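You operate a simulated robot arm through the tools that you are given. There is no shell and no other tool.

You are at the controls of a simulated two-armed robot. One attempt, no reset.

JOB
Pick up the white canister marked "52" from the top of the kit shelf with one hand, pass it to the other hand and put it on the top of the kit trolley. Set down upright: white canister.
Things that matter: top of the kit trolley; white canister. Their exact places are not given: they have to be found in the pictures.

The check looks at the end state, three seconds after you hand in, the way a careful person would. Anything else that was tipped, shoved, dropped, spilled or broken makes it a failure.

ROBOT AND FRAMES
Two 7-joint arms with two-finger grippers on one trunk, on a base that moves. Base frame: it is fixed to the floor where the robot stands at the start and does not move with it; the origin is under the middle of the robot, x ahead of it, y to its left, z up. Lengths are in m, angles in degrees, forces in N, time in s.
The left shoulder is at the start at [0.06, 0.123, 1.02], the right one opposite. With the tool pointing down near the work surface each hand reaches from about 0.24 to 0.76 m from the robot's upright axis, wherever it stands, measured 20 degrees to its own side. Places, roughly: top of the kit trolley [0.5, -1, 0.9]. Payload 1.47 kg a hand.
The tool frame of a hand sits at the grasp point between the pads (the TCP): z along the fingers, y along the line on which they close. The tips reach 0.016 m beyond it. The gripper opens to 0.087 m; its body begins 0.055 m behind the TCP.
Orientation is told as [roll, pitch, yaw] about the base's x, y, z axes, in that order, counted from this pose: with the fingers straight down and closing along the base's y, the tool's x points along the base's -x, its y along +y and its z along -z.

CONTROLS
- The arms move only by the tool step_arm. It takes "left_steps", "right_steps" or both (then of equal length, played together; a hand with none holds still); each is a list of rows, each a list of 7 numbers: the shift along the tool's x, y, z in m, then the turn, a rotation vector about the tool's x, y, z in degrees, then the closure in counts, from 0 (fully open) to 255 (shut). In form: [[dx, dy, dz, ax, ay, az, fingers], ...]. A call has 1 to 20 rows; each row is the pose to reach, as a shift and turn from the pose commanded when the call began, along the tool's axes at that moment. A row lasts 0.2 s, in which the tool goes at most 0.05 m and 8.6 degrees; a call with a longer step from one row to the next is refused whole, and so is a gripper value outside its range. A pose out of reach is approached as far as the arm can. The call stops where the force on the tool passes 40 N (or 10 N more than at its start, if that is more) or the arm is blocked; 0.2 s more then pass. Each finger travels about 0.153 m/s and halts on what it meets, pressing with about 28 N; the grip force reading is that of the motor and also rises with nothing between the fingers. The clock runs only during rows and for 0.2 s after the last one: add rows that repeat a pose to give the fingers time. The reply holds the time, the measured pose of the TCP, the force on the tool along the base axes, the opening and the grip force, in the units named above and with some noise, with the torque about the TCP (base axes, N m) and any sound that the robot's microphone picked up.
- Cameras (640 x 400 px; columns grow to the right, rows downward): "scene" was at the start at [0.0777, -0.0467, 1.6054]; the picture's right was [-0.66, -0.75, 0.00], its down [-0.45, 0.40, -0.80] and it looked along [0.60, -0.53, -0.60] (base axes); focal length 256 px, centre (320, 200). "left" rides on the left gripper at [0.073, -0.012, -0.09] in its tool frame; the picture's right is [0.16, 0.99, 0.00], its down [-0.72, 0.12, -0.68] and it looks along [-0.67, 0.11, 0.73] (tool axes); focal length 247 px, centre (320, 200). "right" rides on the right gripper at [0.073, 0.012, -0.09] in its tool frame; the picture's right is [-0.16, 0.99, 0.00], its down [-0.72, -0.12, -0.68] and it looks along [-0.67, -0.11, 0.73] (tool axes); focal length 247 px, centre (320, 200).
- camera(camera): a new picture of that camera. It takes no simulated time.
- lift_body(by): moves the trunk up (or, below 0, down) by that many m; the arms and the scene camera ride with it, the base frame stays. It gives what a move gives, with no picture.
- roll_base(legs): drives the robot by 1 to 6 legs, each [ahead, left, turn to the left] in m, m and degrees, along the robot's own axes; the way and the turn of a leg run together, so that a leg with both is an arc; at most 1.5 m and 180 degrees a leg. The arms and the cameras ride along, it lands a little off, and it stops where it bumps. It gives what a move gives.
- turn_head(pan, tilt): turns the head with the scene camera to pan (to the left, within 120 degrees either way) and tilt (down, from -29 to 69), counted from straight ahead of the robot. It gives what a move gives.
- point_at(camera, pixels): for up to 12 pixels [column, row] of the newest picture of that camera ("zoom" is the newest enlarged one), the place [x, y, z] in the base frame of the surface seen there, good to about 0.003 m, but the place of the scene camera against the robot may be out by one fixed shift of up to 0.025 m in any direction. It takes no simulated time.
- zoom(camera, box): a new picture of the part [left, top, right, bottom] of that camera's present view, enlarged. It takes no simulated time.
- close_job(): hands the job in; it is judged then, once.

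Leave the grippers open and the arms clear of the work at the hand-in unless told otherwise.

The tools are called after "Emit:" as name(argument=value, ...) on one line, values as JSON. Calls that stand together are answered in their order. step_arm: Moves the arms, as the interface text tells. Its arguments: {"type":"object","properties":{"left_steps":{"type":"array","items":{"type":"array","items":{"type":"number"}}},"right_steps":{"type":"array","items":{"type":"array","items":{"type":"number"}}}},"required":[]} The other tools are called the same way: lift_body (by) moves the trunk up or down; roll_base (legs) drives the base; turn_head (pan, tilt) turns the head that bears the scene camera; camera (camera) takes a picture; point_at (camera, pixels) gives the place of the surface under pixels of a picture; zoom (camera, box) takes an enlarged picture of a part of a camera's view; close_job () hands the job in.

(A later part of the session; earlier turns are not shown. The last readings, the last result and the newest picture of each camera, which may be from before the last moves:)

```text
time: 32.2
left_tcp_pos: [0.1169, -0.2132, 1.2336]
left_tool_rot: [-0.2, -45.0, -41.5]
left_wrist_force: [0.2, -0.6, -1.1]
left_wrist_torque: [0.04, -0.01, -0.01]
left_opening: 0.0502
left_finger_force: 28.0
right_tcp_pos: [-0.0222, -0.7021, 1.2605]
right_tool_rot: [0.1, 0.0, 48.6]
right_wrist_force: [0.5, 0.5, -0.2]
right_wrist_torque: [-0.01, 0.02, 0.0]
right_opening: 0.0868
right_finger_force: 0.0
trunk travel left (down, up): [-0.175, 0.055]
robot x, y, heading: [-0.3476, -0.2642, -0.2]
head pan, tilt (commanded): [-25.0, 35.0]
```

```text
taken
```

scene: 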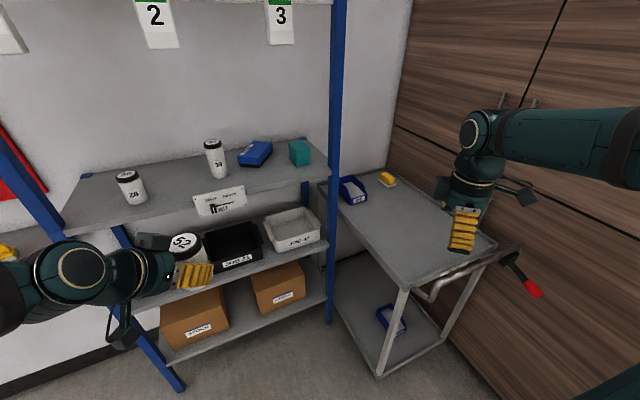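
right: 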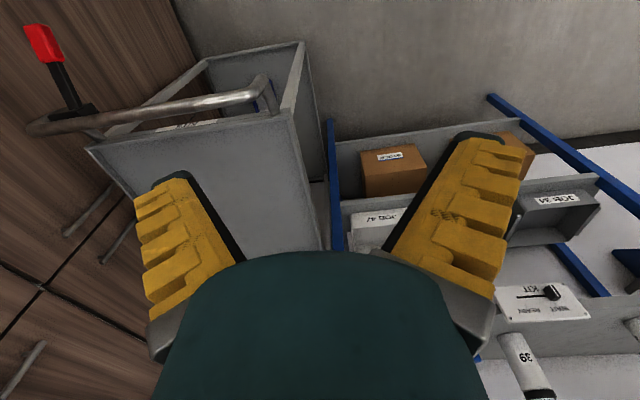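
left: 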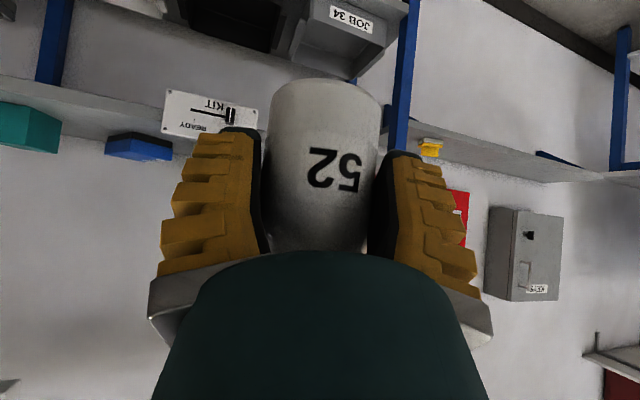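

Both arms turned without trouble, and the "52" lid is visible upright in the left hand at (185,243). I'll finish the turns to -90° and +90°.

Emit:
step_arm(left_steps=[[0, 0, 0, 5.72, 0, 5.72, 255], [0, 0, 0, 11.43, 0, 11.43, 255], [0, 0, 0, 17.15, 0, 17.15, 255], [0, 0, 0, 22.87, 0, 22.87, 255], [0, 0, 0, 28.58, 0, 28.58, 255], [0, 0, 0, 34.3, 0, 34.3, 255]], right_steps=[[0, 0, 0, 0, 0, -6.9, 0], [0, 0, 0, 0, 0, -13.8, 0], [0, 0, 0, 0, 0, -20.7, 0], [0, 0, 0, 0, 0, -27.6, 0], [0, 0, 0, 0, 0, -34.5, 0], [0, 0, 0, 0, 0, -41.4, 0]])

Emit:
turn_head(pan=-10, tilt=40)

Emit:
camera(camera="scene")

Emit:
camera(camera="right")

```text
time: 33.6
left_tcp_pos: [0.1146, -0.2152, 1.2333]
left_tool_rot: [-0.1, -45.1, -90.6]
left_wrist_force: [-0.3, -0.5, -1.8]
left_wrist_torque: [0.03, -0.03, 0.0]
left_opening: 0.0501
left_finger_force: 28.7
right_tcp_pos: [-0.0238, -0.7019, 1.2588]
right_tool_rot: [0.0, 0.0, 90.0]
right_wrist_force: [0.5, 0.0, 0.0]
right_wrist_torque: [-0.02, 0.03, 0.02]
right_opening: 0.087
right_finger_force: 0.1
trunk travel left (down, up): [-0.175, 0.055]
robot x, y, heading: [-0.3511, -0.2611, 0.1]
head pan, tilt (commanded): [-25.0, 35.0]
```

```text
time: 34.3
left_tcp_pos: [0.1158, -0.2144, 1.2339]
left_tool_rot: [0.0, -45.1, -90.4]
left_wrist_force: [0.1, 0.5, -1.9]
left_wrist_torque: [0.01, 0.0, 0.0]
left_opening: 0.0501
left_finger_force: 28.1
right_tcp_pos: [-0.024, -0.7009, 1.2594]
right_tool_rot: [0.0, -0.1, 89.9]
right_wrist_force: [-0.7, 0.5, 0.4]
right_wrist_torque: [0.01, 0.0, -0.02]
right_opening: 0.087
right_finger_force: 0.1
trunk travel left (down, up): [-0.175, 0.055]
robot x, y, heading: [-0.3472, -0.2647, 0.0]
head pan, tilt (commanded): [-10.0, 40.0]
```

```text
taken
```

scene: 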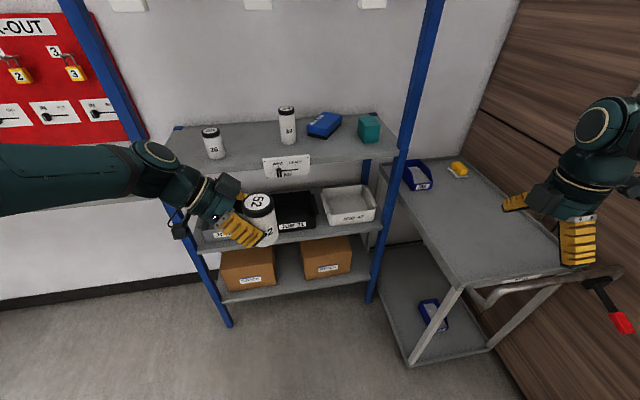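

```text
taken
```

right: 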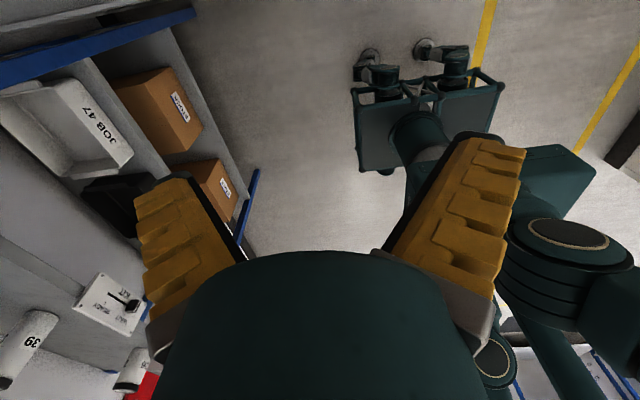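

Left yaw is -90° and right yaw +90° as planned. I'll zoom in to see how the canister sits in the left hand and how much lid is exposed.

Emit:
zoom(camera="scene", box=[170, 160, 330, 260])

Emit:
camera(camera="left")

Emit:
point_at(camera="scene", pixels=[[257, 201], [246, 203], [268, 199], [258, 210], [257, 195], [268, 232], [262, 243], [240, 228]])

```text
4.00 times, centred on (250, 210) of scene
```

zoom: 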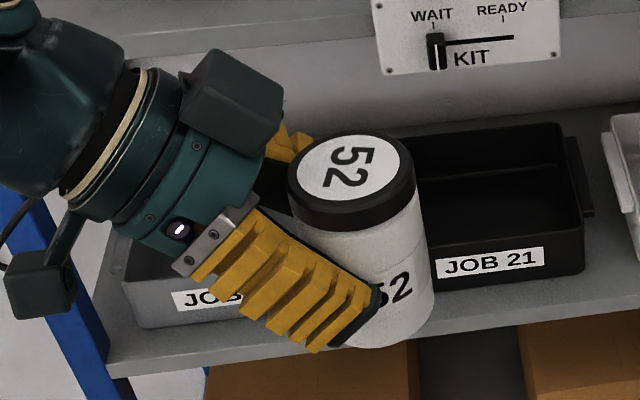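

```text
taken
```

left: 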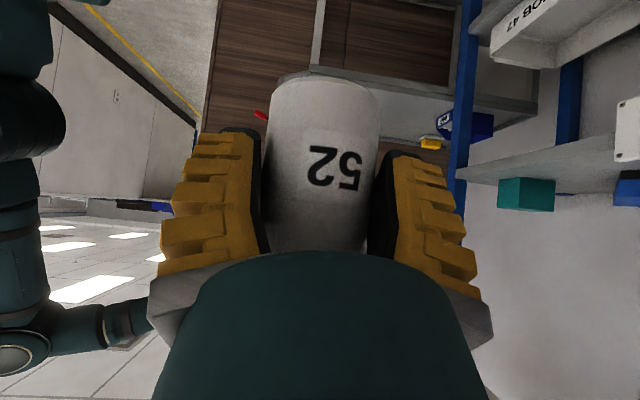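

```text
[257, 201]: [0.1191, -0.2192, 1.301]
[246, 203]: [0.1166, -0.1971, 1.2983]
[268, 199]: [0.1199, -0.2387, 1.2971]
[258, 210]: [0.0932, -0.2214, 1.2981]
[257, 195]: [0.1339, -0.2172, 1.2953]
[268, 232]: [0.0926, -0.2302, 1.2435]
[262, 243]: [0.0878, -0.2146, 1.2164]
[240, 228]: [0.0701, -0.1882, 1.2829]
```

About half of the canister and the whole lid stand free above the left fingers. A dark block on top of the left gripper is close to the lid, so I'll measure it to choose the right hand's tilt.

Emit:
point_at(camera="zoom", pixels=[[235, 95], [210, 60], [265, 95], [255, 150], [270, 120], [200, 105], [350, 150], [300, 175], [400, 165], [285, 130], [210, 235], [160, 180]])

Emit:
point_at(camera="right", pixels=[[520, 235], [430, 130], [380, 70]])

```text
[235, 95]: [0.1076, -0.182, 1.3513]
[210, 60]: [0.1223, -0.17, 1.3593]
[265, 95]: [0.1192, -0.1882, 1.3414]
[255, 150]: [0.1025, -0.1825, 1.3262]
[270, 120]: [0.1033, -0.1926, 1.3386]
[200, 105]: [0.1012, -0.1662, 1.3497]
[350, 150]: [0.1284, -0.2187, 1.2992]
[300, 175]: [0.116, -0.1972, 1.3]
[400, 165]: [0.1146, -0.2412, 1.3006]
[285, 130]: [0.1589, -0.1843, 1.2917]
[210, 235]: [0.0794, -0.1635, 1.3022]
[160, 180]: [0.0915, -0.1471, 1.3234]
```

```text
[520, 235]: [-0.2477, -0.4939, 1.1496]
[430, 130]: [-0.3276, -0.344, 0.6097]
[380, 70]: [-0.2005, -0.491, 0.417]
```

The block stands 0.02–0.05 m to the left of the lid centre and up to 0.06 m above it. A purely vertical right hand would crowd it, so I'll tilt the right tool 30° away, pointing down and left. First I'll bring the right hand to a waypoint about 0.13 m right of and above the lid.

Emit:
step_arm(right_steps=[[-0.0341, -0.014, -0.03, 0, -3, 0, 0], [-0.0682, -0.0279, -0.055, 0, -6, 0, 0], [-0.1023, -0.0419, -0.08, 0, -9, 0, 0], [-0.1364, -0.0558, -0.1, 0, -12, 0, 0], [-0.1705, -0.0698, -0.115, 0, -15, 0, 0], [-0.2046, -0.0837, -0.125, 0, -18, 0, 0], [-0.2387, -0.0977, -0.133, 0, -21, 0, 0], [-0.2728, -0.1116, -0.138, 0, -24, 0, 0], [-0.3069, -0.1256, -0.141, 0, -27, 0, 0], [-0.341, -0.1395, -0.141, 0, -30, 0, 0]])

Emit:
camera(camera="right")

Emit:
camera(camera="scene")

```text
time: 36.5
left_tcp_pos: [0.1161, -0.2129, 1.2343]
left_tool_rot: [-0.1, -45.1, -90.3]
left_wrist_force: [-0.6, 0.7, -1.9]
left_wrist_torque: [0.0, 0.03, 0.0]
left_opening: 0.05
left_finger_force: 28.1
right_tcp_pos: [0.117, -0.358, 1.3998]
right_tool_rot: [0.1, -30.0, 89.8]
right_wrist_force: [-0.1, 0.7, 0.2]
right_wrist_torque: [0.01, 0.02, 0.01]
right_opening: 0.0869
right_finger_force: 0.1
trunk travel left (down, up): [-0.175, 0.055]
robot x, y, heading: [-0.3527, -0.2656, 0.1]
head pan, tilt (commanded): [-10.0, 40.0]
```

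```text
taken
```

right: 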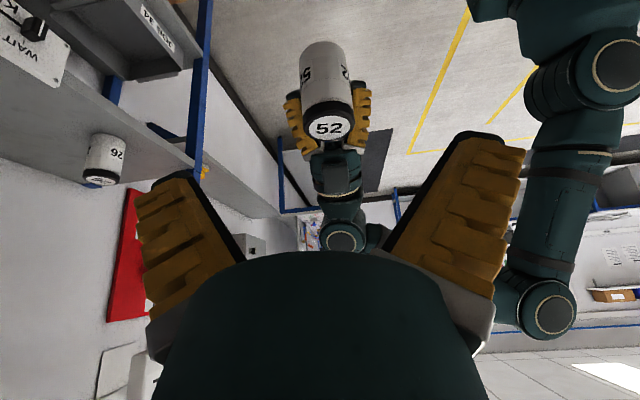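

```text
taken
```

scene: 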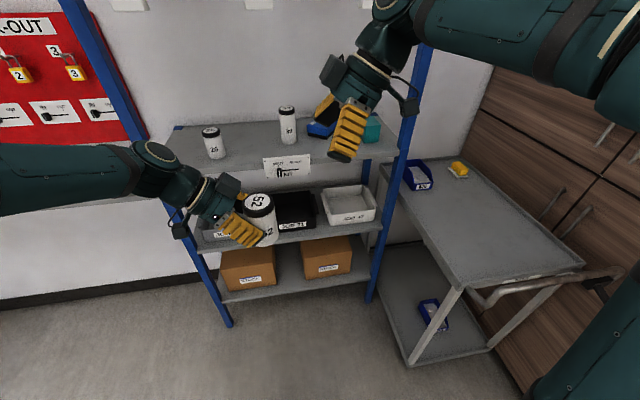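

The right wrist camera now sees the "52" lid at about (330,127) in the left hand. I'll measure the lid precisely with it.

Emit:
zoom(camera="right", box=[260, 30, 400, 210])

Emit:
point_at(camera="right", pixels=[[330, 127], [311, 128], [349, 126], [330, 138], [329, 117], [326, 80], [329, 105], [294, 115], [361, 105]])

```text
2.22 times, centred on (330, 120) of right
```

zoom: 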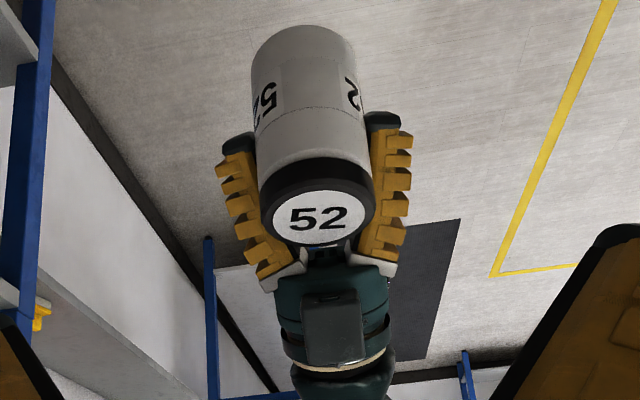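

```text
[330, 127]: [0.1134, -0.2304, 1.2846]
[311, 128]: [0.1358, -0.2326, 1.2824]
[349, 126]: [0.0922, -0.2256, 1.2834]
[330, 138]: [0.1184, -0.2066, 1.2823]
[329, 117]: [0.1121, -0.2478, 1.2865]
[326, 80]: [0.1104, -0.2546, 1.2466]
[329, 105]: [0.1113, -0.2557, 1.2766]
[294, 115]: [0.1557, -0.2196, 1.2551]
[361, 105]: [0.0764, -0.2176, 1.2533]
```

The right camera puts the lid centre at (0.114,-0.2295,1.284) with the canister standing vertical to within about 2°. I'll move the right hand onto the approach line, 0.08 m short of the grip, and look.

Emit:
step_arm(right_steps=[[-0.012, 0.0006, 0.022, 0, 0, 0, 0], [-0.024, 0.0012, 0.045, 0, 0, 0, 0], [-0.036, 0.0018, 0.068, 0, 0, 0, 0], [-0.0462, 0.0025, 0.09, 0, 0, 0, 0]])

Emit:
camera(camera="right")

Emit:
zoom(camera="scene", box=[170, 130, 370, 255])

```text
time: 37.5
left_tcp_pos: [0.1158, -0.2137, 1.2342]
left_tool_rot: [0.0, -45.0, -90.6]
left_wrist_force: [0.3, -0.7, -2.0]
left_wrist_torque: [0.05, 0.01, 0.01]
left_opening: 0.0497
left_finger_force: 27.5
right_tcp_pos: [0.1142, -0.2747, 1.3438]
right_tool_rot: [0.0, -29.9, 89.9]
right_wrist_force: [0.2, 0.0, -0.5]
right_wrist_torque: [0.0, 0.0, -0.01]
right_opening: 0.0867
right_finger_force: 0.1
trunk travel left (down, up): [-0.175, 0.055]
robot x, y, heading: [-0.3462, -0.2635, 0.1]
head pan, tilt (commanded): [-10.0, 40.0]
```

```text
taken
```

right: 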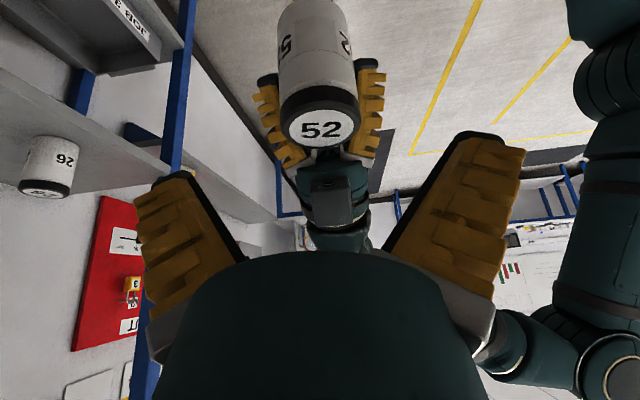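

```text
3.20 times, centred on (270, 192) of scene
```

zoom: 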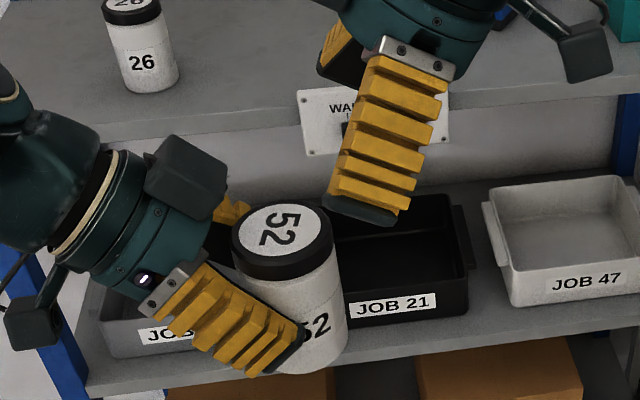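

I'm lined up: the lid shows at (320,128), centred between the right fingers. The left opening has crept down by about 2 mm, so I'll re-measure the lid and then go in without delay.

Emit:
point_at(camera="right", pixels=[[321, 128], [292, 130], [350, 127], [321, 143], [320, 112], [316, 60], [319, 100], [262, 100], [378, 95]])

Emit:
camera(camera="left")

```text
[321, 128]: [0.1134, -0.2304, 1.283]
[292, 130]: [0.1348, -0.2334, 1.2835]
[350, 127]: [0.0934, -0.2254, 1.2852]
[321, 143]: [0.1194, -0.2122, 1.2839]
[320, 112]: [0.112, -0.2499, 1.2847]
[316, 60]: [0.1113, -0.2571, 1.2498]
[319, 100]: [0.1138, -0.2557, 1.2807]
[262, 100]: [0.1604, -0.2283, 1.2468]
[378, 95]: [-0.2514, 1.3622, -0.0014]
```

```text
taken
```

left: 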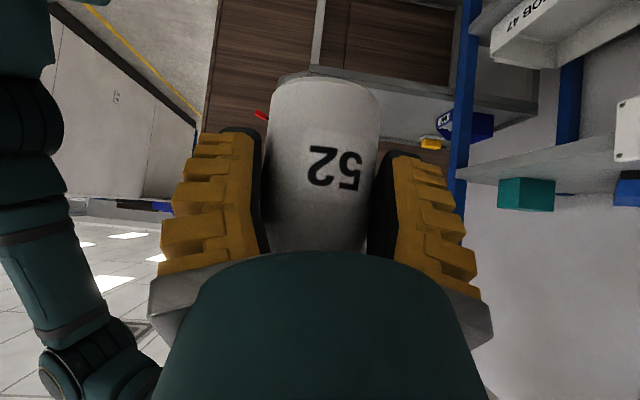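

The lid is steady at (0.114,-0.231,1.284). I'll advance the open right hand 0.081 m along its fingers so the pads straddle the lid and upper body.

Emit:
step_arm(right_steps=[[0, 0, 0.02, 0, 0, 0, 0], [0, 0, 0.04, 0, 0, 0, 0], [-0.0008, 0, 0.058, 0, 0, 0, 0], [-0.0008, 0, 0.071, 0, 0, 0, 0], [-0.0008, 0, 0.081, 0, 0, 0, 0]])

Emit:
camera(camera="right")

Emit:
zoom(camera="scene", box=[190, 140, 350, 260])

```text
time: 38.7
left_tcp_pos: [0.1161, -0.2144, 1.2349]
left_tool_rot: [0.0, -45.0, -90.5]
left_wrist_force: [1.1, -0.3, -2.5]
left_wrist_torque: [0.02, -0.06, -0.02]
left_opening: 0.0492
left_finger_force: 27.9
right_tcp_pos: [0.1161, -0.2336, 1.2753]
right_tool_rot: [0.0, -30.0, 89.9]
right_wrist_force: [0.1, -0.5, 0.3]
right_wrist_torque: [-0.03, 0.05, -0.01]
right_opening: 0.0871
right_finger_force: 0.1
trunk travel left (down, up): [-0.175, 0.055]
robot x, y, heading: [-0.3496, -0.2649, -0.1]
head pan, tilt (commanded): [-10.0, 40.0]
```

```text
taken
```

right: 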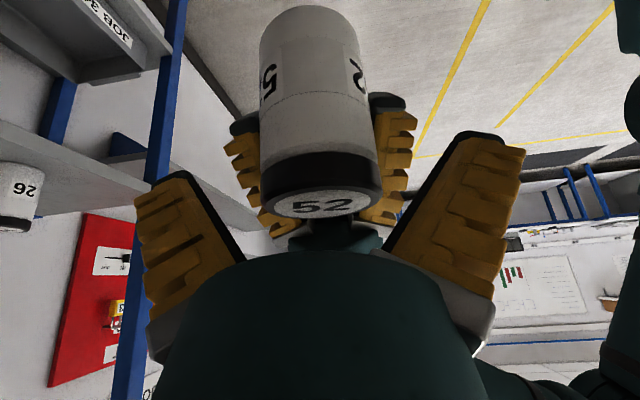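

```text
3.33 times, centred on (270, 200) of scene
```

zoom: 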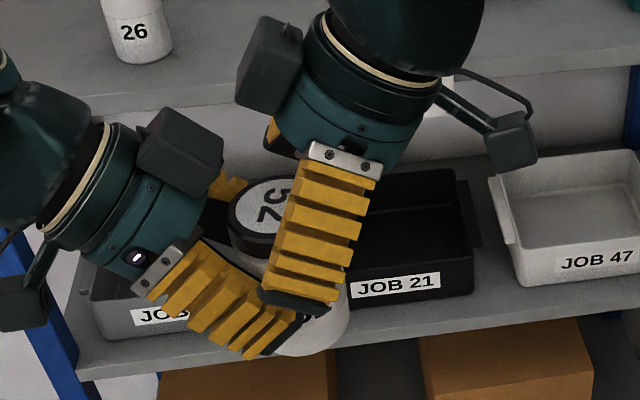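

The right pads straddle the lid. The lower corner of the right fingertip comes within a few mm of the upper edge of the left finger, so I'll back off 6 mm along the fingers for clearance and then close the right hand gently.

Emit:
step_arm(right_steps=[[0, 0, -0.006, 0, 0, 0, 0], [0, 0, -0.006, 0, 0, 0, 40], [0, 0, -0.006, 0, 0, 0, 70], [0, 0, -0.006, 0, 0, 0, 85], [0, 0, -0.006, 0, 0, 0, 95]])

Emit:
camera(camera="right")

Emit:
zoom(camera="scene", box=[190, 140, 350, 260])

```text
time: 39.9
left_tcp_pos: [0.1151, -0.2148, 1.2339]
left_tool_rot: [0.0, -45.0, -90.4]
left_wrist_force: [0.7, 0.2, -1.3]
left_wrist_torque: [0.01, -0.01, 0.03]
left_opening: 0.0494
left_finger_force: 28.2
right_tcp_pos: [0.1148, -0.2369, 1.2828]
right_tool_rot: [0.0, -29.9, 90.0]
right_wrist_force: [0.0, 0.8, -0.3]
right_wrist_torque: [-0.01, 0.0, -0.01]
right_opening: 0.0596
right_finger_force: 4.1
trunk travel left (down, up): [-0.175, 0.055]
robot x, y, heading: [-0.3504, -0.2671, -0.1]
head pan, tilt (commanded): [-10.0, 40.0]
```

```text
taken
```

right: 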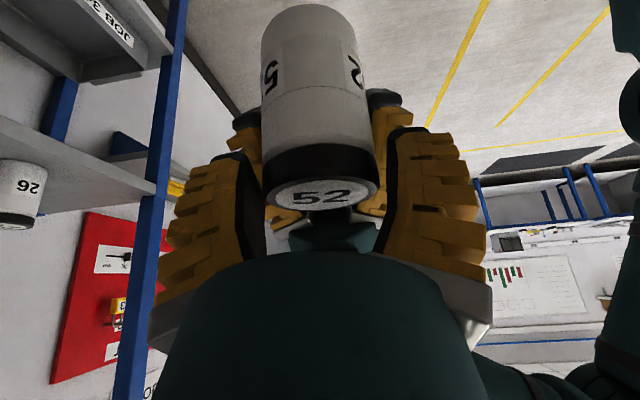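

```text
3.33 times, centred on (270, 200) of scene
```

zoom: 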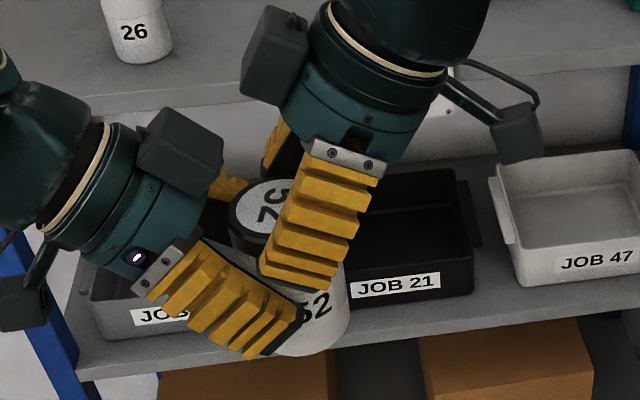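

The right opening is 0.0596 and just about to touch, with wrist forces near zero and the fingertips clear of the left hand. I'll close fully to grip the lid while the left keeps holding.

Emit:
step_arm(right_steps=[[0, 0, 0, 0, 0, 0, 110], [0, 0, 0, 0, 0, 0, 150], [0, 0, 0, 0, 0, 0, 200], [0, 0, 0, 0, 0, 0, 255], [0, 0, 0, 0, 0, 0, 255]])

Emit:
camera(camera="right")

Emit:
zoom(camera="scene", box=[190, 140, 350, 260])

```text
time: 41.1
left_tcp_pos: [0.1142, -0.2133, 1.2345]
left_tool_rot: [-0.1, -45.0, -90.5]
left_wrist_force: [-4.4, 1.6, -4.1]
left_wrist_torque: [0.05, -0.14, -0.08]
left_opening: 0.0494
left_finger_force: 28.3
right_tcp_pos: [0.1151, -0.2374, 1.2817]
right_tool_rot: [0.0, -30.0, 89.9]
right_wrist_force: [4.1, -2.2, 1.8]
right_wrist_torque: [-0.07, -0.06, 0.01]
right_opening: 0.0529
right_finger_force: 28.3
trunk travel left (down, up): [-0.175, 0.055]
robot x, y, heading: [-0.3501, -0.2629, 0.1]
head pan, tilt (commanded): [-10.0, 40.0]
```

```text
taken
```

right: 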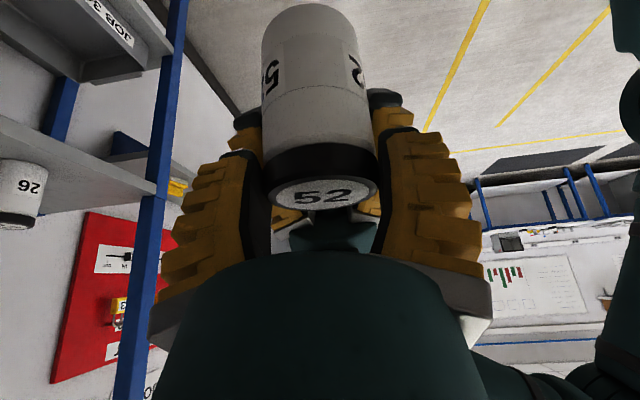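

```text
3.33 times, centred on (270, 200) of scene
```

zoom: 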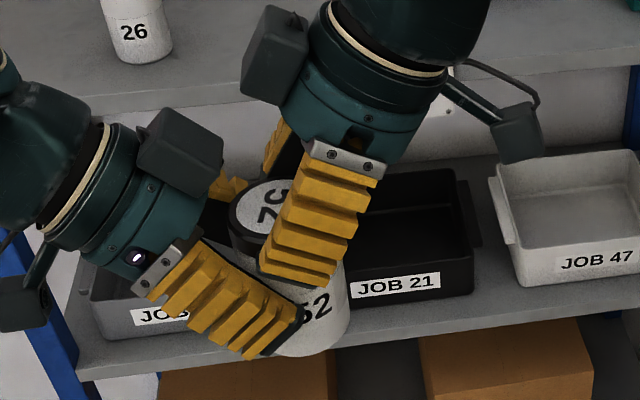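

Both hands now hold it: right at 0.0529 m with 28 N, left still at 28 N, and only a few newtons of side load. I'll open the left hand while both arms stay still.

Emit:
step_arm(left_steps=[[0, 0, 0, 0, 0, 0, 120], [0, 0, 0, 0, 0, 0, 95], [0, 0, 0, 0, 0, 0, 60], [0, 0, 0, 0, 0, 0, 20], [0, 0, 0, 0, 0, 0, 0], [0, 0, 0, 0, 0, 0, 0]], right_steps=[[0, 0, 0, 0, 0, 0, 255], [0, 0, 0, 0, 0, 0, 255], [0, 0, 0, 0, 0, 0, 255], [0, 0, 0, 0, 0, 0, 255], [0, 0, 0, 0, 0, 0, 255], [0, 0, 0, 0, 0, 0, 255]])

Emit:
camera(camera="right")

Emit:
zoom(camera="scene", box=[190, 140, 350, 260])

```text
time: 42.5
left_tcp_pos: [0.1157, -0.2151, 1.2348]
left_tool_rot: [0.1, -45.0, -90.5]
left_wrist_force: [-0.4, -0.4, -1.0]
left_wrist_torque: [0.01, 0.0, -0.01]
left_opening: 0.0871
left_finger_force: 0.0
right_tcp_pos: [0.1148, -0.2369, 1.282]
right_tool_rot: [0.0, -30.1, 89.9]
right_wrist_force: [0.9, -0.4, 0.2]
right_wrist_torque: [-0.02, -0.02, 0.0]
right_opening: 0.0517
right_finger_force: 28.2
trunk travel left (down, up): [-0.175, 0.055]
robot x, y, heading: [-0.3504, -0.2619, 0.0]
head pan, tilt (commanded): [-10.0, 40.0]
```

```text
taken
```

right: 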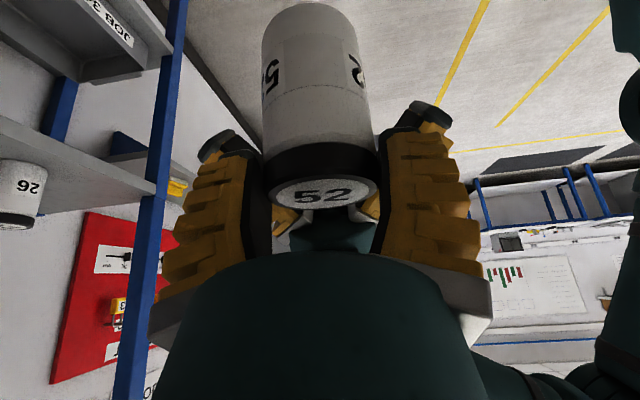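

```text
3.33 times, centred on (270, 200) of scene
```

zoom: 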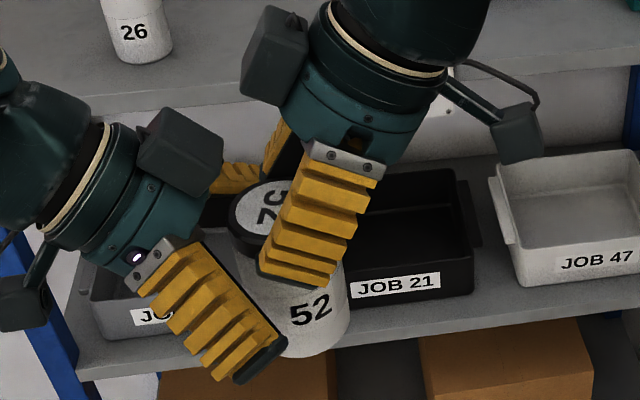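

The left hand is open at 0.087 and the right still holds at 0.0517 m with 28 N. I'll draw the left hand straight out to the left, 0.14 m.

Emit:
step_arm(left_steps=[[0.007, 0, -0.007, 0, 0, 0, 0], [0.018, 0, -0.018, 0, 0, 0, 0], [0.035, 0, -0.035, 0, 0, 0, 0], [0.053, 0, -0.053, 0, 0, 0, 0], [0.071, 0, -0.071, 0, 0, 0, 0], [0.088, 0, -0.088, 0, 0, 0, 0], [0.1, 0, -0.1, 0, 0, 0, 0]])

Emit:
camera(camera="right")

Emit:
camera(camera="scene")

Emit:
camera(camera="left")

```text
time: 44.1
left_tcp_pos: [0.1165, -0.0728, 1.2334]
left_tool_rot: [0.0, -45.0, -90.5]
left_wrist_force: [-0.1, 0.3, -0.1]
left_wrist_torque: [0.01, -0.01, 0.0]
left_opening: 0.087
left_finger_force: 0.0
right_tcp_pos: [0.1147, -0.2373, 1.2804]
right_tool_rot: [0.0, -30.0, 89.9]
right_wrist_force: [0.6, 0.1, 0.4]
right_wrist_torque: [-0.01, 0.03, 0.0]
right_opening: 0.0514
right_finger_force: 28.0
trunk travel left (down, up): [-0.175, 0.055]
robot x, y, heading: [-0.3454, -0.2664, 0.1]
head pan, tilt (commanded): [-10.0, 40.0]
```

```text
taken
```

right: 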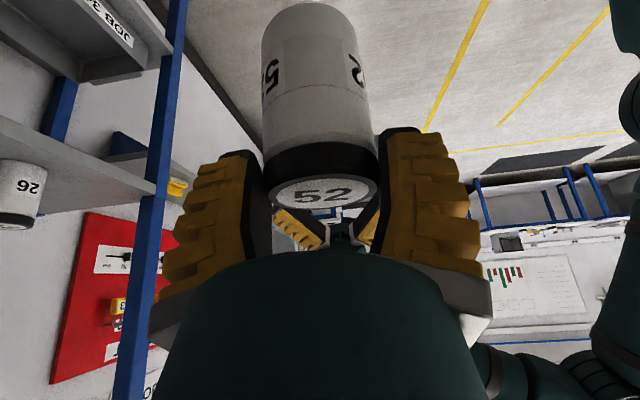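

```text
taken
```

scene: 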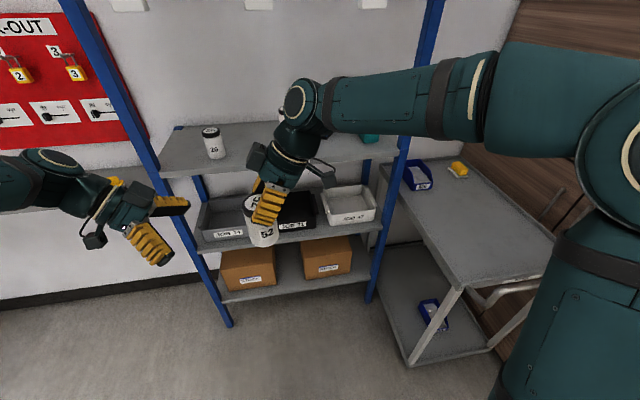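

```text
taken
```

left: 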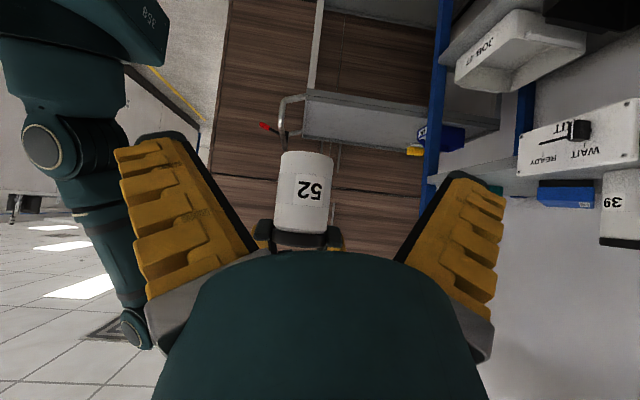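

The hand-over worked: the right hand alone holds "52" upright, with lid and label visible, and the left hand is clear. Next I'll fold the left arm back toward the robot so it won't come near the shelf when I turn to the trolley.

Emit:
step_arm(left_steps=[[0.0025, -0.0036, -0.0051, -5.82, 0, -5.82, 0], [0.0051, -0.0073, -0.0103, -11.64, 0, -11.64, 0], [0.0076, -0.0109, -0.0154, -17.45, 0, -17.45, 0], [0.0102, -0.0145, -0.0206, -23.27, 0, -23.27, 0], [0.0127, -0.0182, -0.0257, -29.09, 0, -29.09, 0], [0.0153, -0.0218, -0.0309, -34.91, 0, -34.91, 0], [0.0178, -0.0255, -0.036, -40.73, 0, -40.73, 0], [0.0204, -0.0291, -0.0412, -46.55, 0, -46.55, 0], [0.0229, -0.0327, -0.0463, -52.36, 0, -52.36, 0], [0.0255, -0.0364, -0.0515, -58.18, 0, -58.18, 0], [0.028, -0.04, -0.0566, -64.0, 0, -64.0, 0]])

Emit:
camera(camera="scene")

```text
time: 46.5
left_tcp_pos: [0.0774, -0.0139, 1.2553]
left_tool_rot: [0.2, -45.0, -0.1]
left_wrist_force: [0.3, -0.1, -0.2]
left_wrist_torque: [0.03, 0.01, -0.02]
left_opening: 0.0871
left_finger_force: 0.1
right_tcp_pos: [0.1145, -0.239, 1.281]
right_tool_rot: [-0.1, -30.0, 89.9]
right_wrist_force: [-0.6, -0.5, 0.3]
right_wrist_torque: [0.01, 0.01, 0.0]
right_opening: 0.0513
right_finger_force: 28.2
trunk travel left (down, up): [-0.175, 0.055]
robot x, y, heading: [-0.3486, -0.2649, -0.2]
head pan, tilt (commanded): [-10.0, 40.0]
```

```text
taken
```

scene: 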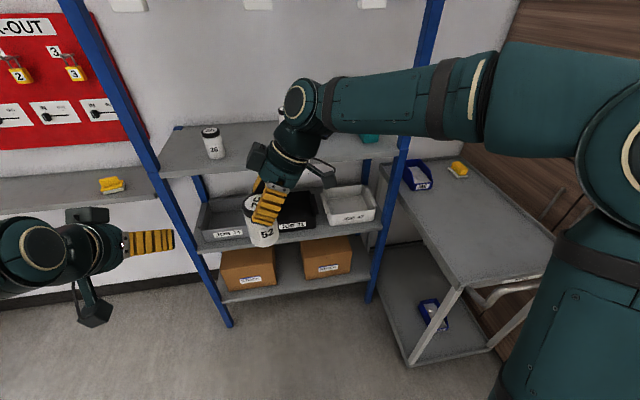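

The left hand now points forward and is free, and "52" is still held in the right. I'll straighten the left tool to point down and pull it in 0.12 m.

Emit:
step_arm(left_steps=[[0.0142, 0, -0.0142, 0, 7.5, 0, 0], [0.0283, 0, -0.0283, 0, 15, 0, 0], [0.0425, 0, -0.0425, 0, 22.5, 0, 0], [0.0567, 0, -0.0567, 0, 30, 0, 0], [0.0708, 0, -0.0708, 0, 37.5, 0, 0], [0.085, 0, -0.085, 0, 45, 0, 0]])

Emit:
roll_base(legs=[[0, 0, -40]])

Emit:
turn_head(pan=-5, tilt=40)

Emit:
camera(camera="scene")

Emit:
camera(camera="right")

```text
time: 47.9
left_tcp_pos: [-0.0434, -0.0114, 1.256]
left_tool_rot: [0.0, 0.0, 0.1]
left_wrist_force: [0.5, -0.4, 0.7]
left_wrist_torque: [-0.02, 0.02, 0.01]
left_opening: 0.0872
left_finger_force: 0.1
right_tcp_pos: [0.1136, -0.2369, 1.2814]
right_tool_rot: [0.1, -30.0, 89.9]
right_wrist_force: [0.2, -0.1, 1.1]
right_wrist_torque: [-0.03, 0.02, 0.01]
right_opening: 0.0511
right_finger_force: 28.1
trunk travel left (down, up): [-0.175, 0.055]
robot x, y, heading: [-0.3491, -0.2697, 0.1]
head pan, tilt (commanded): [-10.0, 40.0]
```

```text
time: 50.2
left_tcp_pos: [0.0473, -0.2654, 1.2565]
left_tool_rot: [0.0, 0.1, -39.7]
left_wrist_force: [-0.6, -0.6, -0.2]
left_wrist_torque: [0.0, -0.01, 0.02]
left_opening: 0.0869
left_finger_force: 0.0
right_tcp_pos: [0.0251, -0.5392, 1.2811]
right_tool_rot: [0.1, -30.1, 50.1]
right_wrist_force: [0.5, -0.2, 0.2]
right_wrist_torque: [-0.03, 0.0, 0.0]
right_opening: 0.0506
right_finger_force: 27.4
trunk travel left (down, up): [-0.175, 0.055]
robot x, y, heading: [-0.3524, -0.2682, -39.6]
head pan, tilt (commanded): [-10.0, 40.0]
```

```text
time: 50.8
left_tcp_pos: [0.0476, -0.2658, 1.2564]
left_tool_rot: [0.0, -0.1, -39.6]
left_wrist_force: [0.3, 0.8, 0.2]
left_wrist_torque: [0.0, 0.0, 0.0]
left_opening: 0.0869
left_finger_force: 0.3
right_tcp_pos: [0.025, -0.5392, 1.2813]
right_tool_rot: [0.1, -30.0, 50.2]
right_wrist_force: [-0.3, 0.3, -0.1]
right_wrist_torque: [0.01, 0.0, -0.02]
right_opening: 0.0505
right_finger_force: 27.9
trunk travel left (down, up): [-0.175, 0.055]
robot x, y, heading: [-0.3445, -0.2697, -39.7]
head pan, tilt (commanded): [-5.0, 40.0]
```

```text
taken
```

scene: 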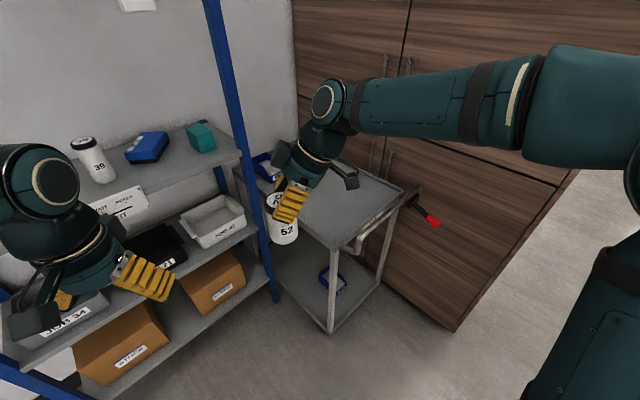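

```text
taken
```

right: 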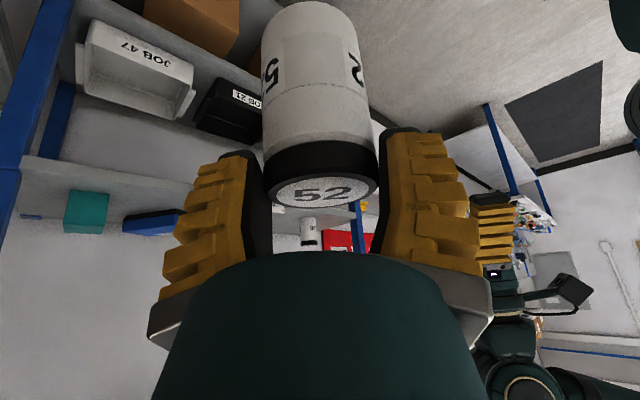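

"52" is still upright in the right hand at (287,225), and the left arm is folded. I'll check the left arm's extent before driving toward the trolley.

Emit:
point_at(camera="scene", pixels=[[50, 185], [20, 160], [75, 190], [110, 230], [160, 285], [10, 240], [40, 300], [330, 100], [355, 180], [287, 225], [305, 200], [330, 225]])

```text
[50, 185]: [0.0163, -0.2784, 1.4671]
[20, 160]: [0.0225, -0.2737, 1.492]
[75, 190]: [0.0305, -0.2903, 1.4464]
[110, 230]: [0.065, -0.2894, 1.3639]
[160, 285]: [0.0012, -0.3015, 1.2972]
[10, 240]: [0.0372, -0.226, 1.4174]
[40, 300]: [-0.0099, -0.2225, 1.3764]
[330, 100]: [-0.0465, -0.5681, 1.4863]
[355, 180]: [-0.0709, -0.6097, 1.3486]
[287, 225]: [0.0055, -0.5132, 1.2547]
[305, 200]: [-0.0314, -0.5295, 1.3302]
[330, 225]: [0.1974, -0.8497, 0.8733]
```

The left arm reaches only to about x≈0.1, so after the drive it will be near 0.35, still clear of the shelf at 0.51. I'll drive ahead 0.26 and left 0.07.

Emit:
roll_base(legs=[[0.263, 0.071, 0]])

Emit:
turn_head(pan=-12, tilt=50)

Emit:
camera(camera="scene")

Emit:
camera(camera="left")

```text
time: 52.8
left_tcp_pos: [0.2963, -0.3766, 1.2556]
left_tool_rot: [-0.1, 0.0, -39.8]
left_wrist_force: [0.2, -0.1, 0.1]
left_wrist_torque: [0.04, 0.02, -0.01]
left_opening: 0.0872
left_finger_force: 0.1
right_tcp_pos: [0.2724, -0.6515, 1.2804]
right_tool_rot: [0.0, -30.0, 50.2]
right_wrist_force: [0.1, -0.8, -0.1]
right_wrist_torque: [-0.02, 0.03, 0.02]
right_opening: 0.0502
right_finger_force: 28.2
trunk travel left (down, up): [-0.175, 0.055]
robot x, y, heading: [-0.1014, -0.3746, -39.9]
head pan, tilt (commanded): [-5.0, 40.0]
```

```text
time: 53.5
left_tcp_pos: [0.2948, -0.3769, 1.2555]
left_tool_rot: [0.0, 0.0, -39.8]
left_wrist_force: [0.1, 0.0, -0.8]
left_wrist_torque: [0.0, -0.04, 0.02]
left_opening: 0.087
left_finger_force: 0.1
right_tcp_pos: [0.2703, -0.6517, 1.2804]
right_tool_rot: [-0.1, -30.0, 50.1]
right_wrist_force: [-0.5, 0.9, 0.0]
right_wrist_torque: [0.0, 0.01, 0.04]
right_opening: 0.0501
right_finger_force: 27.9
trunk travel left (down, up): [-0.175, 0.055]
robot x, y, heading: [-0.1024, -0.3754, -39.7]
head pan, tilt (commanded): [-12.0, 50.0]
```

```text
taken
```

scene: 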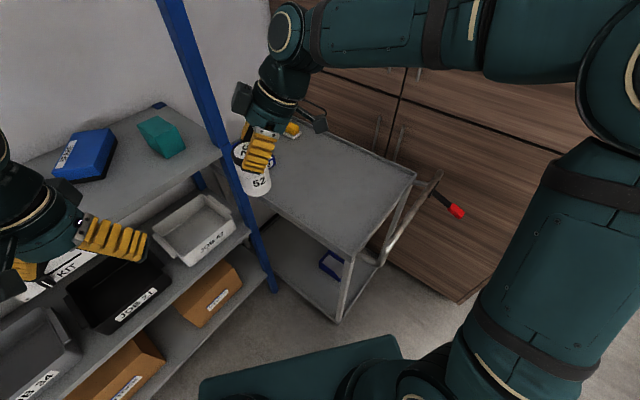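

```text
taken
```

left: 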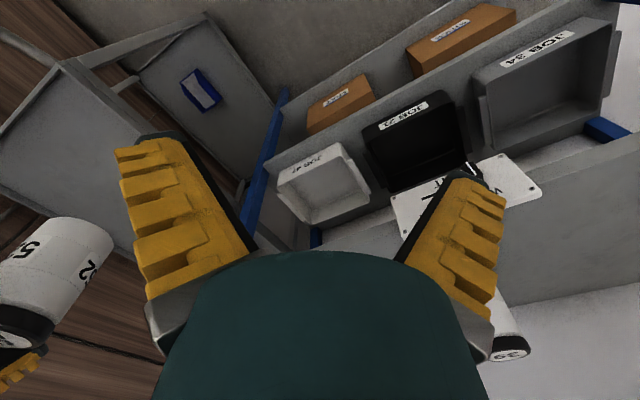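

The robot is at (-0.10,-0.375), heading -40°. The left wrist camera sees a piece of the trolley top on its left side, so I'll use it to get the true height of the top and edges.

Emit:
point_at(camera="left", pixels=[[50, 150], [90, 120], [110, 200], [20, 190], [75, 65], [60, 100], [120, 235], [30, 120], [15, 245], [75, 260], [60, 320]])

Emit:
point_at(camera="scene", pixels=[[350, 250], [412, 180], [330, 200], [290, 190], [350, 180], [380, 200], [300, 215], [310, 160], [256, 185], [290, 130], [330, 235], [240, 150]])

```text
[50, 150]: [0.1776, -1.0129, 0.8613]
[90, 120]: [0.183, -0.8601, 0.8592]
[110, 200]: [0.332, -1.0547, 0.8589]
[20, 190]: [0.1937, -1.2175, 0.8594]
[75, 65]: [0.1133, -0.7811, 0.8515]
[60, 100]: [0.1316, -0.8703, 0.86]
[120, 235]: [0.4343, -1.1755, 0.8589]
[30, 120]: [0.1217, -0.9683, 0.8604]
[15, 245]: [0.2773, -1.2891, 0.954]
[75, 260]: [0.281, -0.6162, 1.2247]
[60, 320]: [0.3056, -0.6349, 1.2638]
```

```text
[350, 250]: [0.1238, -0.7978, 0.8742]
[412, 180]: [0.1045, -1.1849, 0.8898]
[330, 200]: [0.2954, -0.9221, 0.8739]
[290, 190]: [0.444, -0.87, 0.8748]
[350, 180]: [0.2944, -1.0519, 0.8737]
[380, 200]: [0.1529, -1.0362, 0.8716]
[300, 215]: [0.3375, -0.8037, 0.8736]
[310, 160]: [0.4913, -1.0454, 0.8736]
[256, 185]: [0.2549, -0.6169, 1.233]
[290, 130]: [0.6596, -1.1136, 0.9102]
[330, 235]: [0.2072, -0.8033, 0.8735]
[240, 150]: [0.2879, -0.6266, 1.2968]
```

The true trolley top is z=0.859, with edges near x=0.115 and y=-0.78. I'm aiming for (0.31,-0.92), well inside and far from the bin and the yellow block. I'll carry the canister there and stop about 0.11 m above the surface.

Emit:
step_arm(right_steps=[[0.0272, -0.0202, 0.0097, 0, 0, 0, 255], [0.0545, -0.0405, 0.0194, 0, 0, 0, 255], [0.0817, -0.0607, 0.029, 0, 0, 0, 255], [0.1089, -0.0809, 0.0387, 0, 0, 0, 255], [0.1362, -0.1012, 0.0484, 0, 0, 0, 255], [0.1634, -0.1214, 0.0581, 0, 0, 0, 255], [0.1906, -0.1416, 0.0678, 0, 0, 0, 255], [0.2178, -0.1618, 0.0774, 0, 0, 0, 255], [0.2451, -0.1821, 0.0871, 0, 0, 0, 255], [0.2723, -0.2023, 0.0968, 0, 0, 0, 255]])

Emit:
camera(camera="scene")

Emit:
camera(camera="right")

Emit:
camera(camera="left")

```text
time: 55.7
left_tcp_pos: [0.2958, -0.379, 1.256]
left_tool_rot: [0.0, 0.0, -39.8]
left_wrist_force: [0.7, 0.2, -0.1]
left_wrist_torque: [0.02, -0.04, -0.02]
left_opening: 0.087
left_finger_force: 0.0
right_tcp_pos: [0.3077, -0.9274, 1.0608]
right_tool_rot: [0.1, -30.0, 50.1]
right_wrist_force: [-0.2, 0.2, -0.2]
right_wrist_torque: [-0.03, 0.05, 0.0]
right_opening: 0.05
right_finger_force: 27.9
trunk travel left (down, up): [-0.175, 0.055]
robot x, y, heading: [-0.1057, -0.3744, -39.8]
head pan, tilt (commanded): [-12.0, 50.0]
```

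```text
taken
```

scene: 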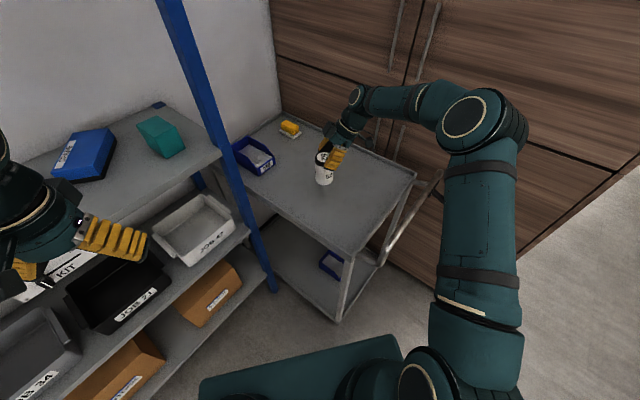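

```text
taken
```

right: 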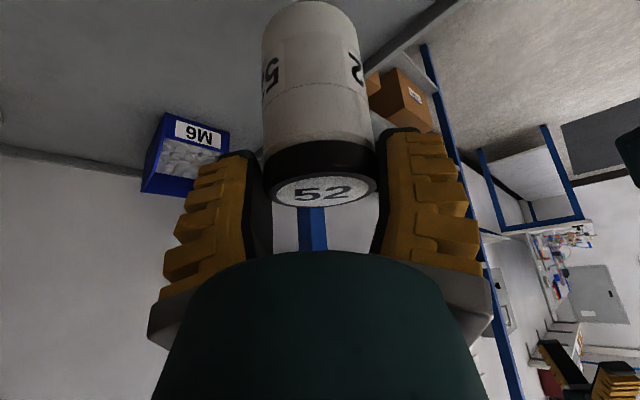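

```text
taken
```

left: 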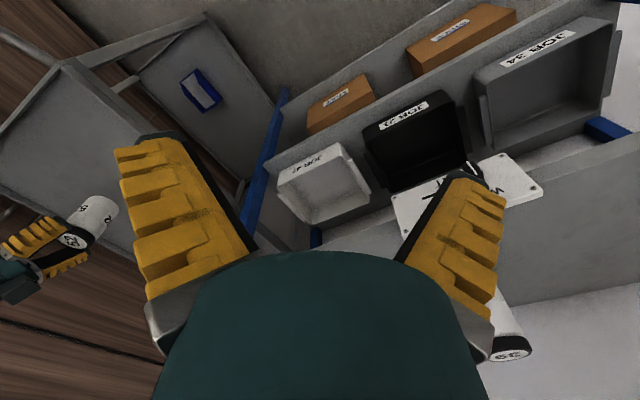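

The canister hangs over the free trolley area. I'll check how vertical it is and where its bottom is, using the right wrist camera plus zooms from the scene and left cameras.

Emit:
point_at(camera="right", pixels=[[322, 190], [320, 165], [318, 135], [316, 100], [313, 60], [310, 25], [309, 8], [280, 190], [365, 185], [322, 204], [200, 60]])

Emit:
zoom(camera="scene", box=[280, 110, 380, 210])

Emit:
zoom(camera="left", box=[0, 170, 150, 300])

```text
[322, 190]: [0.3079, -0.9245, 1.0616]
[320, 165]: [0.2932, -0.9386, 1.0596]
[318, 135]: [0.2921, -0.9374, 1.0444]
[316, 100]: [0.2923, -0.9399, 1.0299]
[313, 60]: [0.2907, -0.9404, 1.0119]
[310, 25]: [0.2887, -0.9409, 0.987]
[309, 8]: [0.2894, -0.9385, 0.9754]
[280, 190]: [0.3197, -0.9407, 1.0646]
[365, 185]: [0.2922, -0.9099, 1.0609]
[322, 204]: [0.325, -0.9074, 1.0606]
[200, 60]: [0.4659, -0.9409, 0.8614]
```

```text
4.00 times, centred on (330, 160) of scene
```

zoom: 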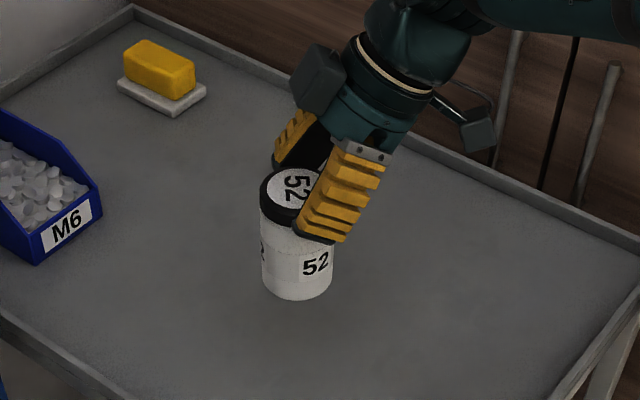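

```text
3.08 times, centred on (75, 235) of left
```

zoom: 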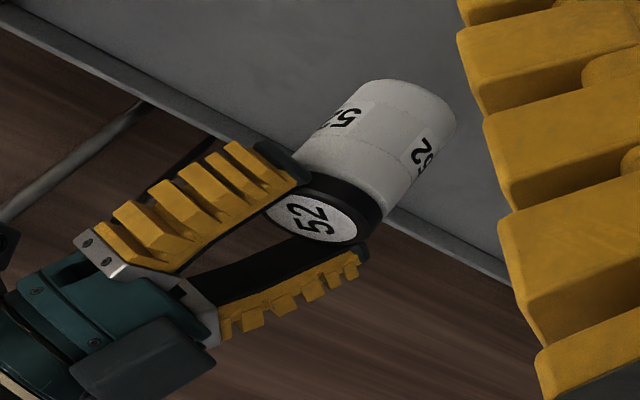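

The canister is vertical to within about 2°, with its bottom about 0.092 below the TCP, and the right camera puts the trolley top at 0.861. I'll descend 0.095 m, which leaves about 1 cm.

Emit:
step_arm(right_steps=[[0.01, 0, 0.0173, 0, 0, 0, 255], [0.02, 0, 0.0346, 0, 0, 0, 255], [0.03, 0, 0.052, 0, 0, 0, 255], [0.04, 0, 0.0693, 0, 0, 0, 255], [0.0475, 0, 0.0823, 0, 0, 0, 255]])

Emit:
camera(camera="right")

Emit:
zoom(camera="scene", box=[280, 120, 380, 220])

```text
time: 56.9
left_tcp_pos: [0.2948, -0.3776, 1.2566]
left_tool_rot: [0.1, 0.0, -39.8]
left_wrist_force: [-0.3, 0.1, -0.3]
left_wrist_torque: [0.01, 0.01, 0.03]
left_opening: 0.0871
left_finger_force: 0.1
right_tcp_pos: [0.3067, -0.9243, 0.9665]
right_tool_rot: [0.0, -30.0, 50.2]
right_wrist_force: [-0.5, -0.2, 0.0]
right_wrist_torque: [-0.01, 0.02, -0.01]
right_opening: 0.05
right_finger_force: 27.7
trunk travel left (down, up): [-0.175, 0.055]
robot x, y, heading: [-0.1006, -0.3769, -39.8]
head pan, tilt (commanded): [-12.0, 50.0]
```

```text
taken
```

right: 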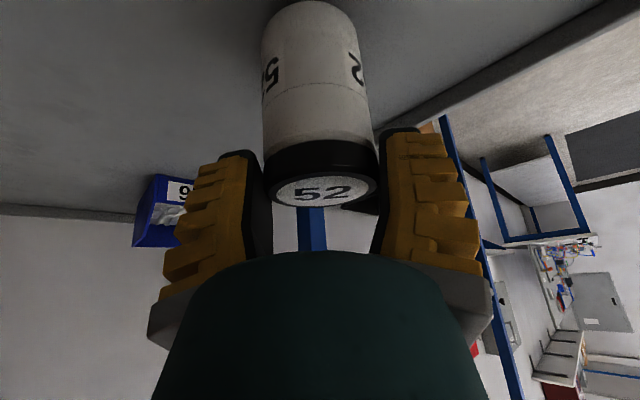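

```text
4.00 times, centred on (330, 170) of scene
```

zoom: 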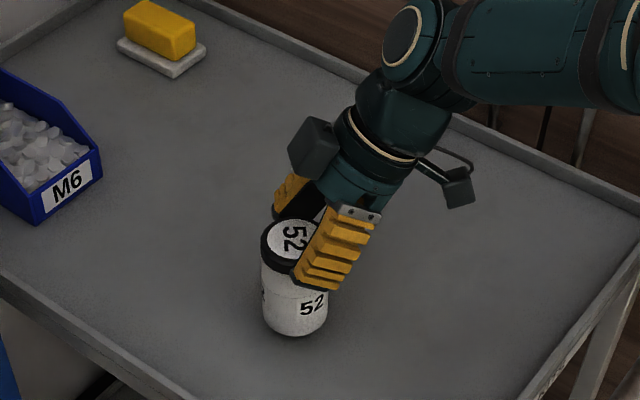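

Force is still zero, with about 14 mm to go. I'll continue down 10 mm slowly.

Emit:
step_arm(right_steps=[[0.002, 0, 0.0035, 0, 0, 0, 255], [0.004, 0, 0.0069, 0, 0, 0, 255], [0.005, 0, 0.0087, 0, 0, 0, 255]])

Emit:
zoom(camera="scene", box=[290, 140, 370, 220])

```text
time: 57.7
left_tcp_pos: [0.2942, -0.3773, 1.2556]
left_tool_rot: [0.0, 0.0, -39.8]
left_wrist_force: [0.3, 0.4, -0.1]
left_wrist_torque: [0.03, 0.01, 0.02]
left_opening: 0.0874
left_finger_force: 0.0
right_tcp_pos: [0.3075, -0.9244, 0.955]
right_tool_rot: [0.0, -29.9, 50.1]
right_wrist_force: [-0.1, -0.1, -0.6]
right_wrist_torque: [-0.01, 0.04, 0.01]
right_opening: 0.0498
right_finger_force: 27.9
trunk travel left (down, up): [-0.175, 0.055]
robot x, y, heading: [-0.1008, -0.3773, -39.7]
head pan, tilt (commanded): [-12.0, 50.0]
```

```text
5.00 times, centred on (330, 180) of scene
```

zoom: 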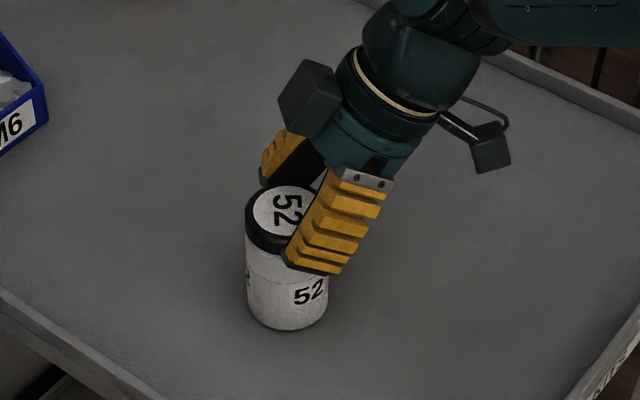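

There's no contact yet, with the TCP at z=0.955. I'll go down in 1.5 mm steps and watch the vertical force.

Emit:
step_arm(right_steps=[[0.00075, 0, 0.0013, 0, 0, 0, 255], [0.0015, 0, 0.0026, 0, 0, 0, 255]])

```text
time: 58.3
left_tcp_pos: [0.2936, -0.3776, 1.2559]
left_tool_rot: [-0.1, 0.0, -39.8]
left_wrist_force: [0.3, 0.1, -0.1]
left_wrist_torque: [-0.03, 0.02, -0.03]
left_opening: 0.0871
left_finger_force: 0.0
right_tcp_pos: [0.3068, -0.924, 0.9543]
right_tool_rot: [-0.2, -30.1, 50.1]
right_wrist_force: [-1.5, -0.1, 4.8]
right_wrist_torque: [0.22, -0.07, 0.06]
right_opening: 0.0516
right_finger_force: 27.6
trunk travel left (down, up): [-0.175, 0.055]
robot x, y, heading: [-0.0992, -0.3735, -39.8]
head pan, tilt (commanded): [-12.0, 50.0]
```

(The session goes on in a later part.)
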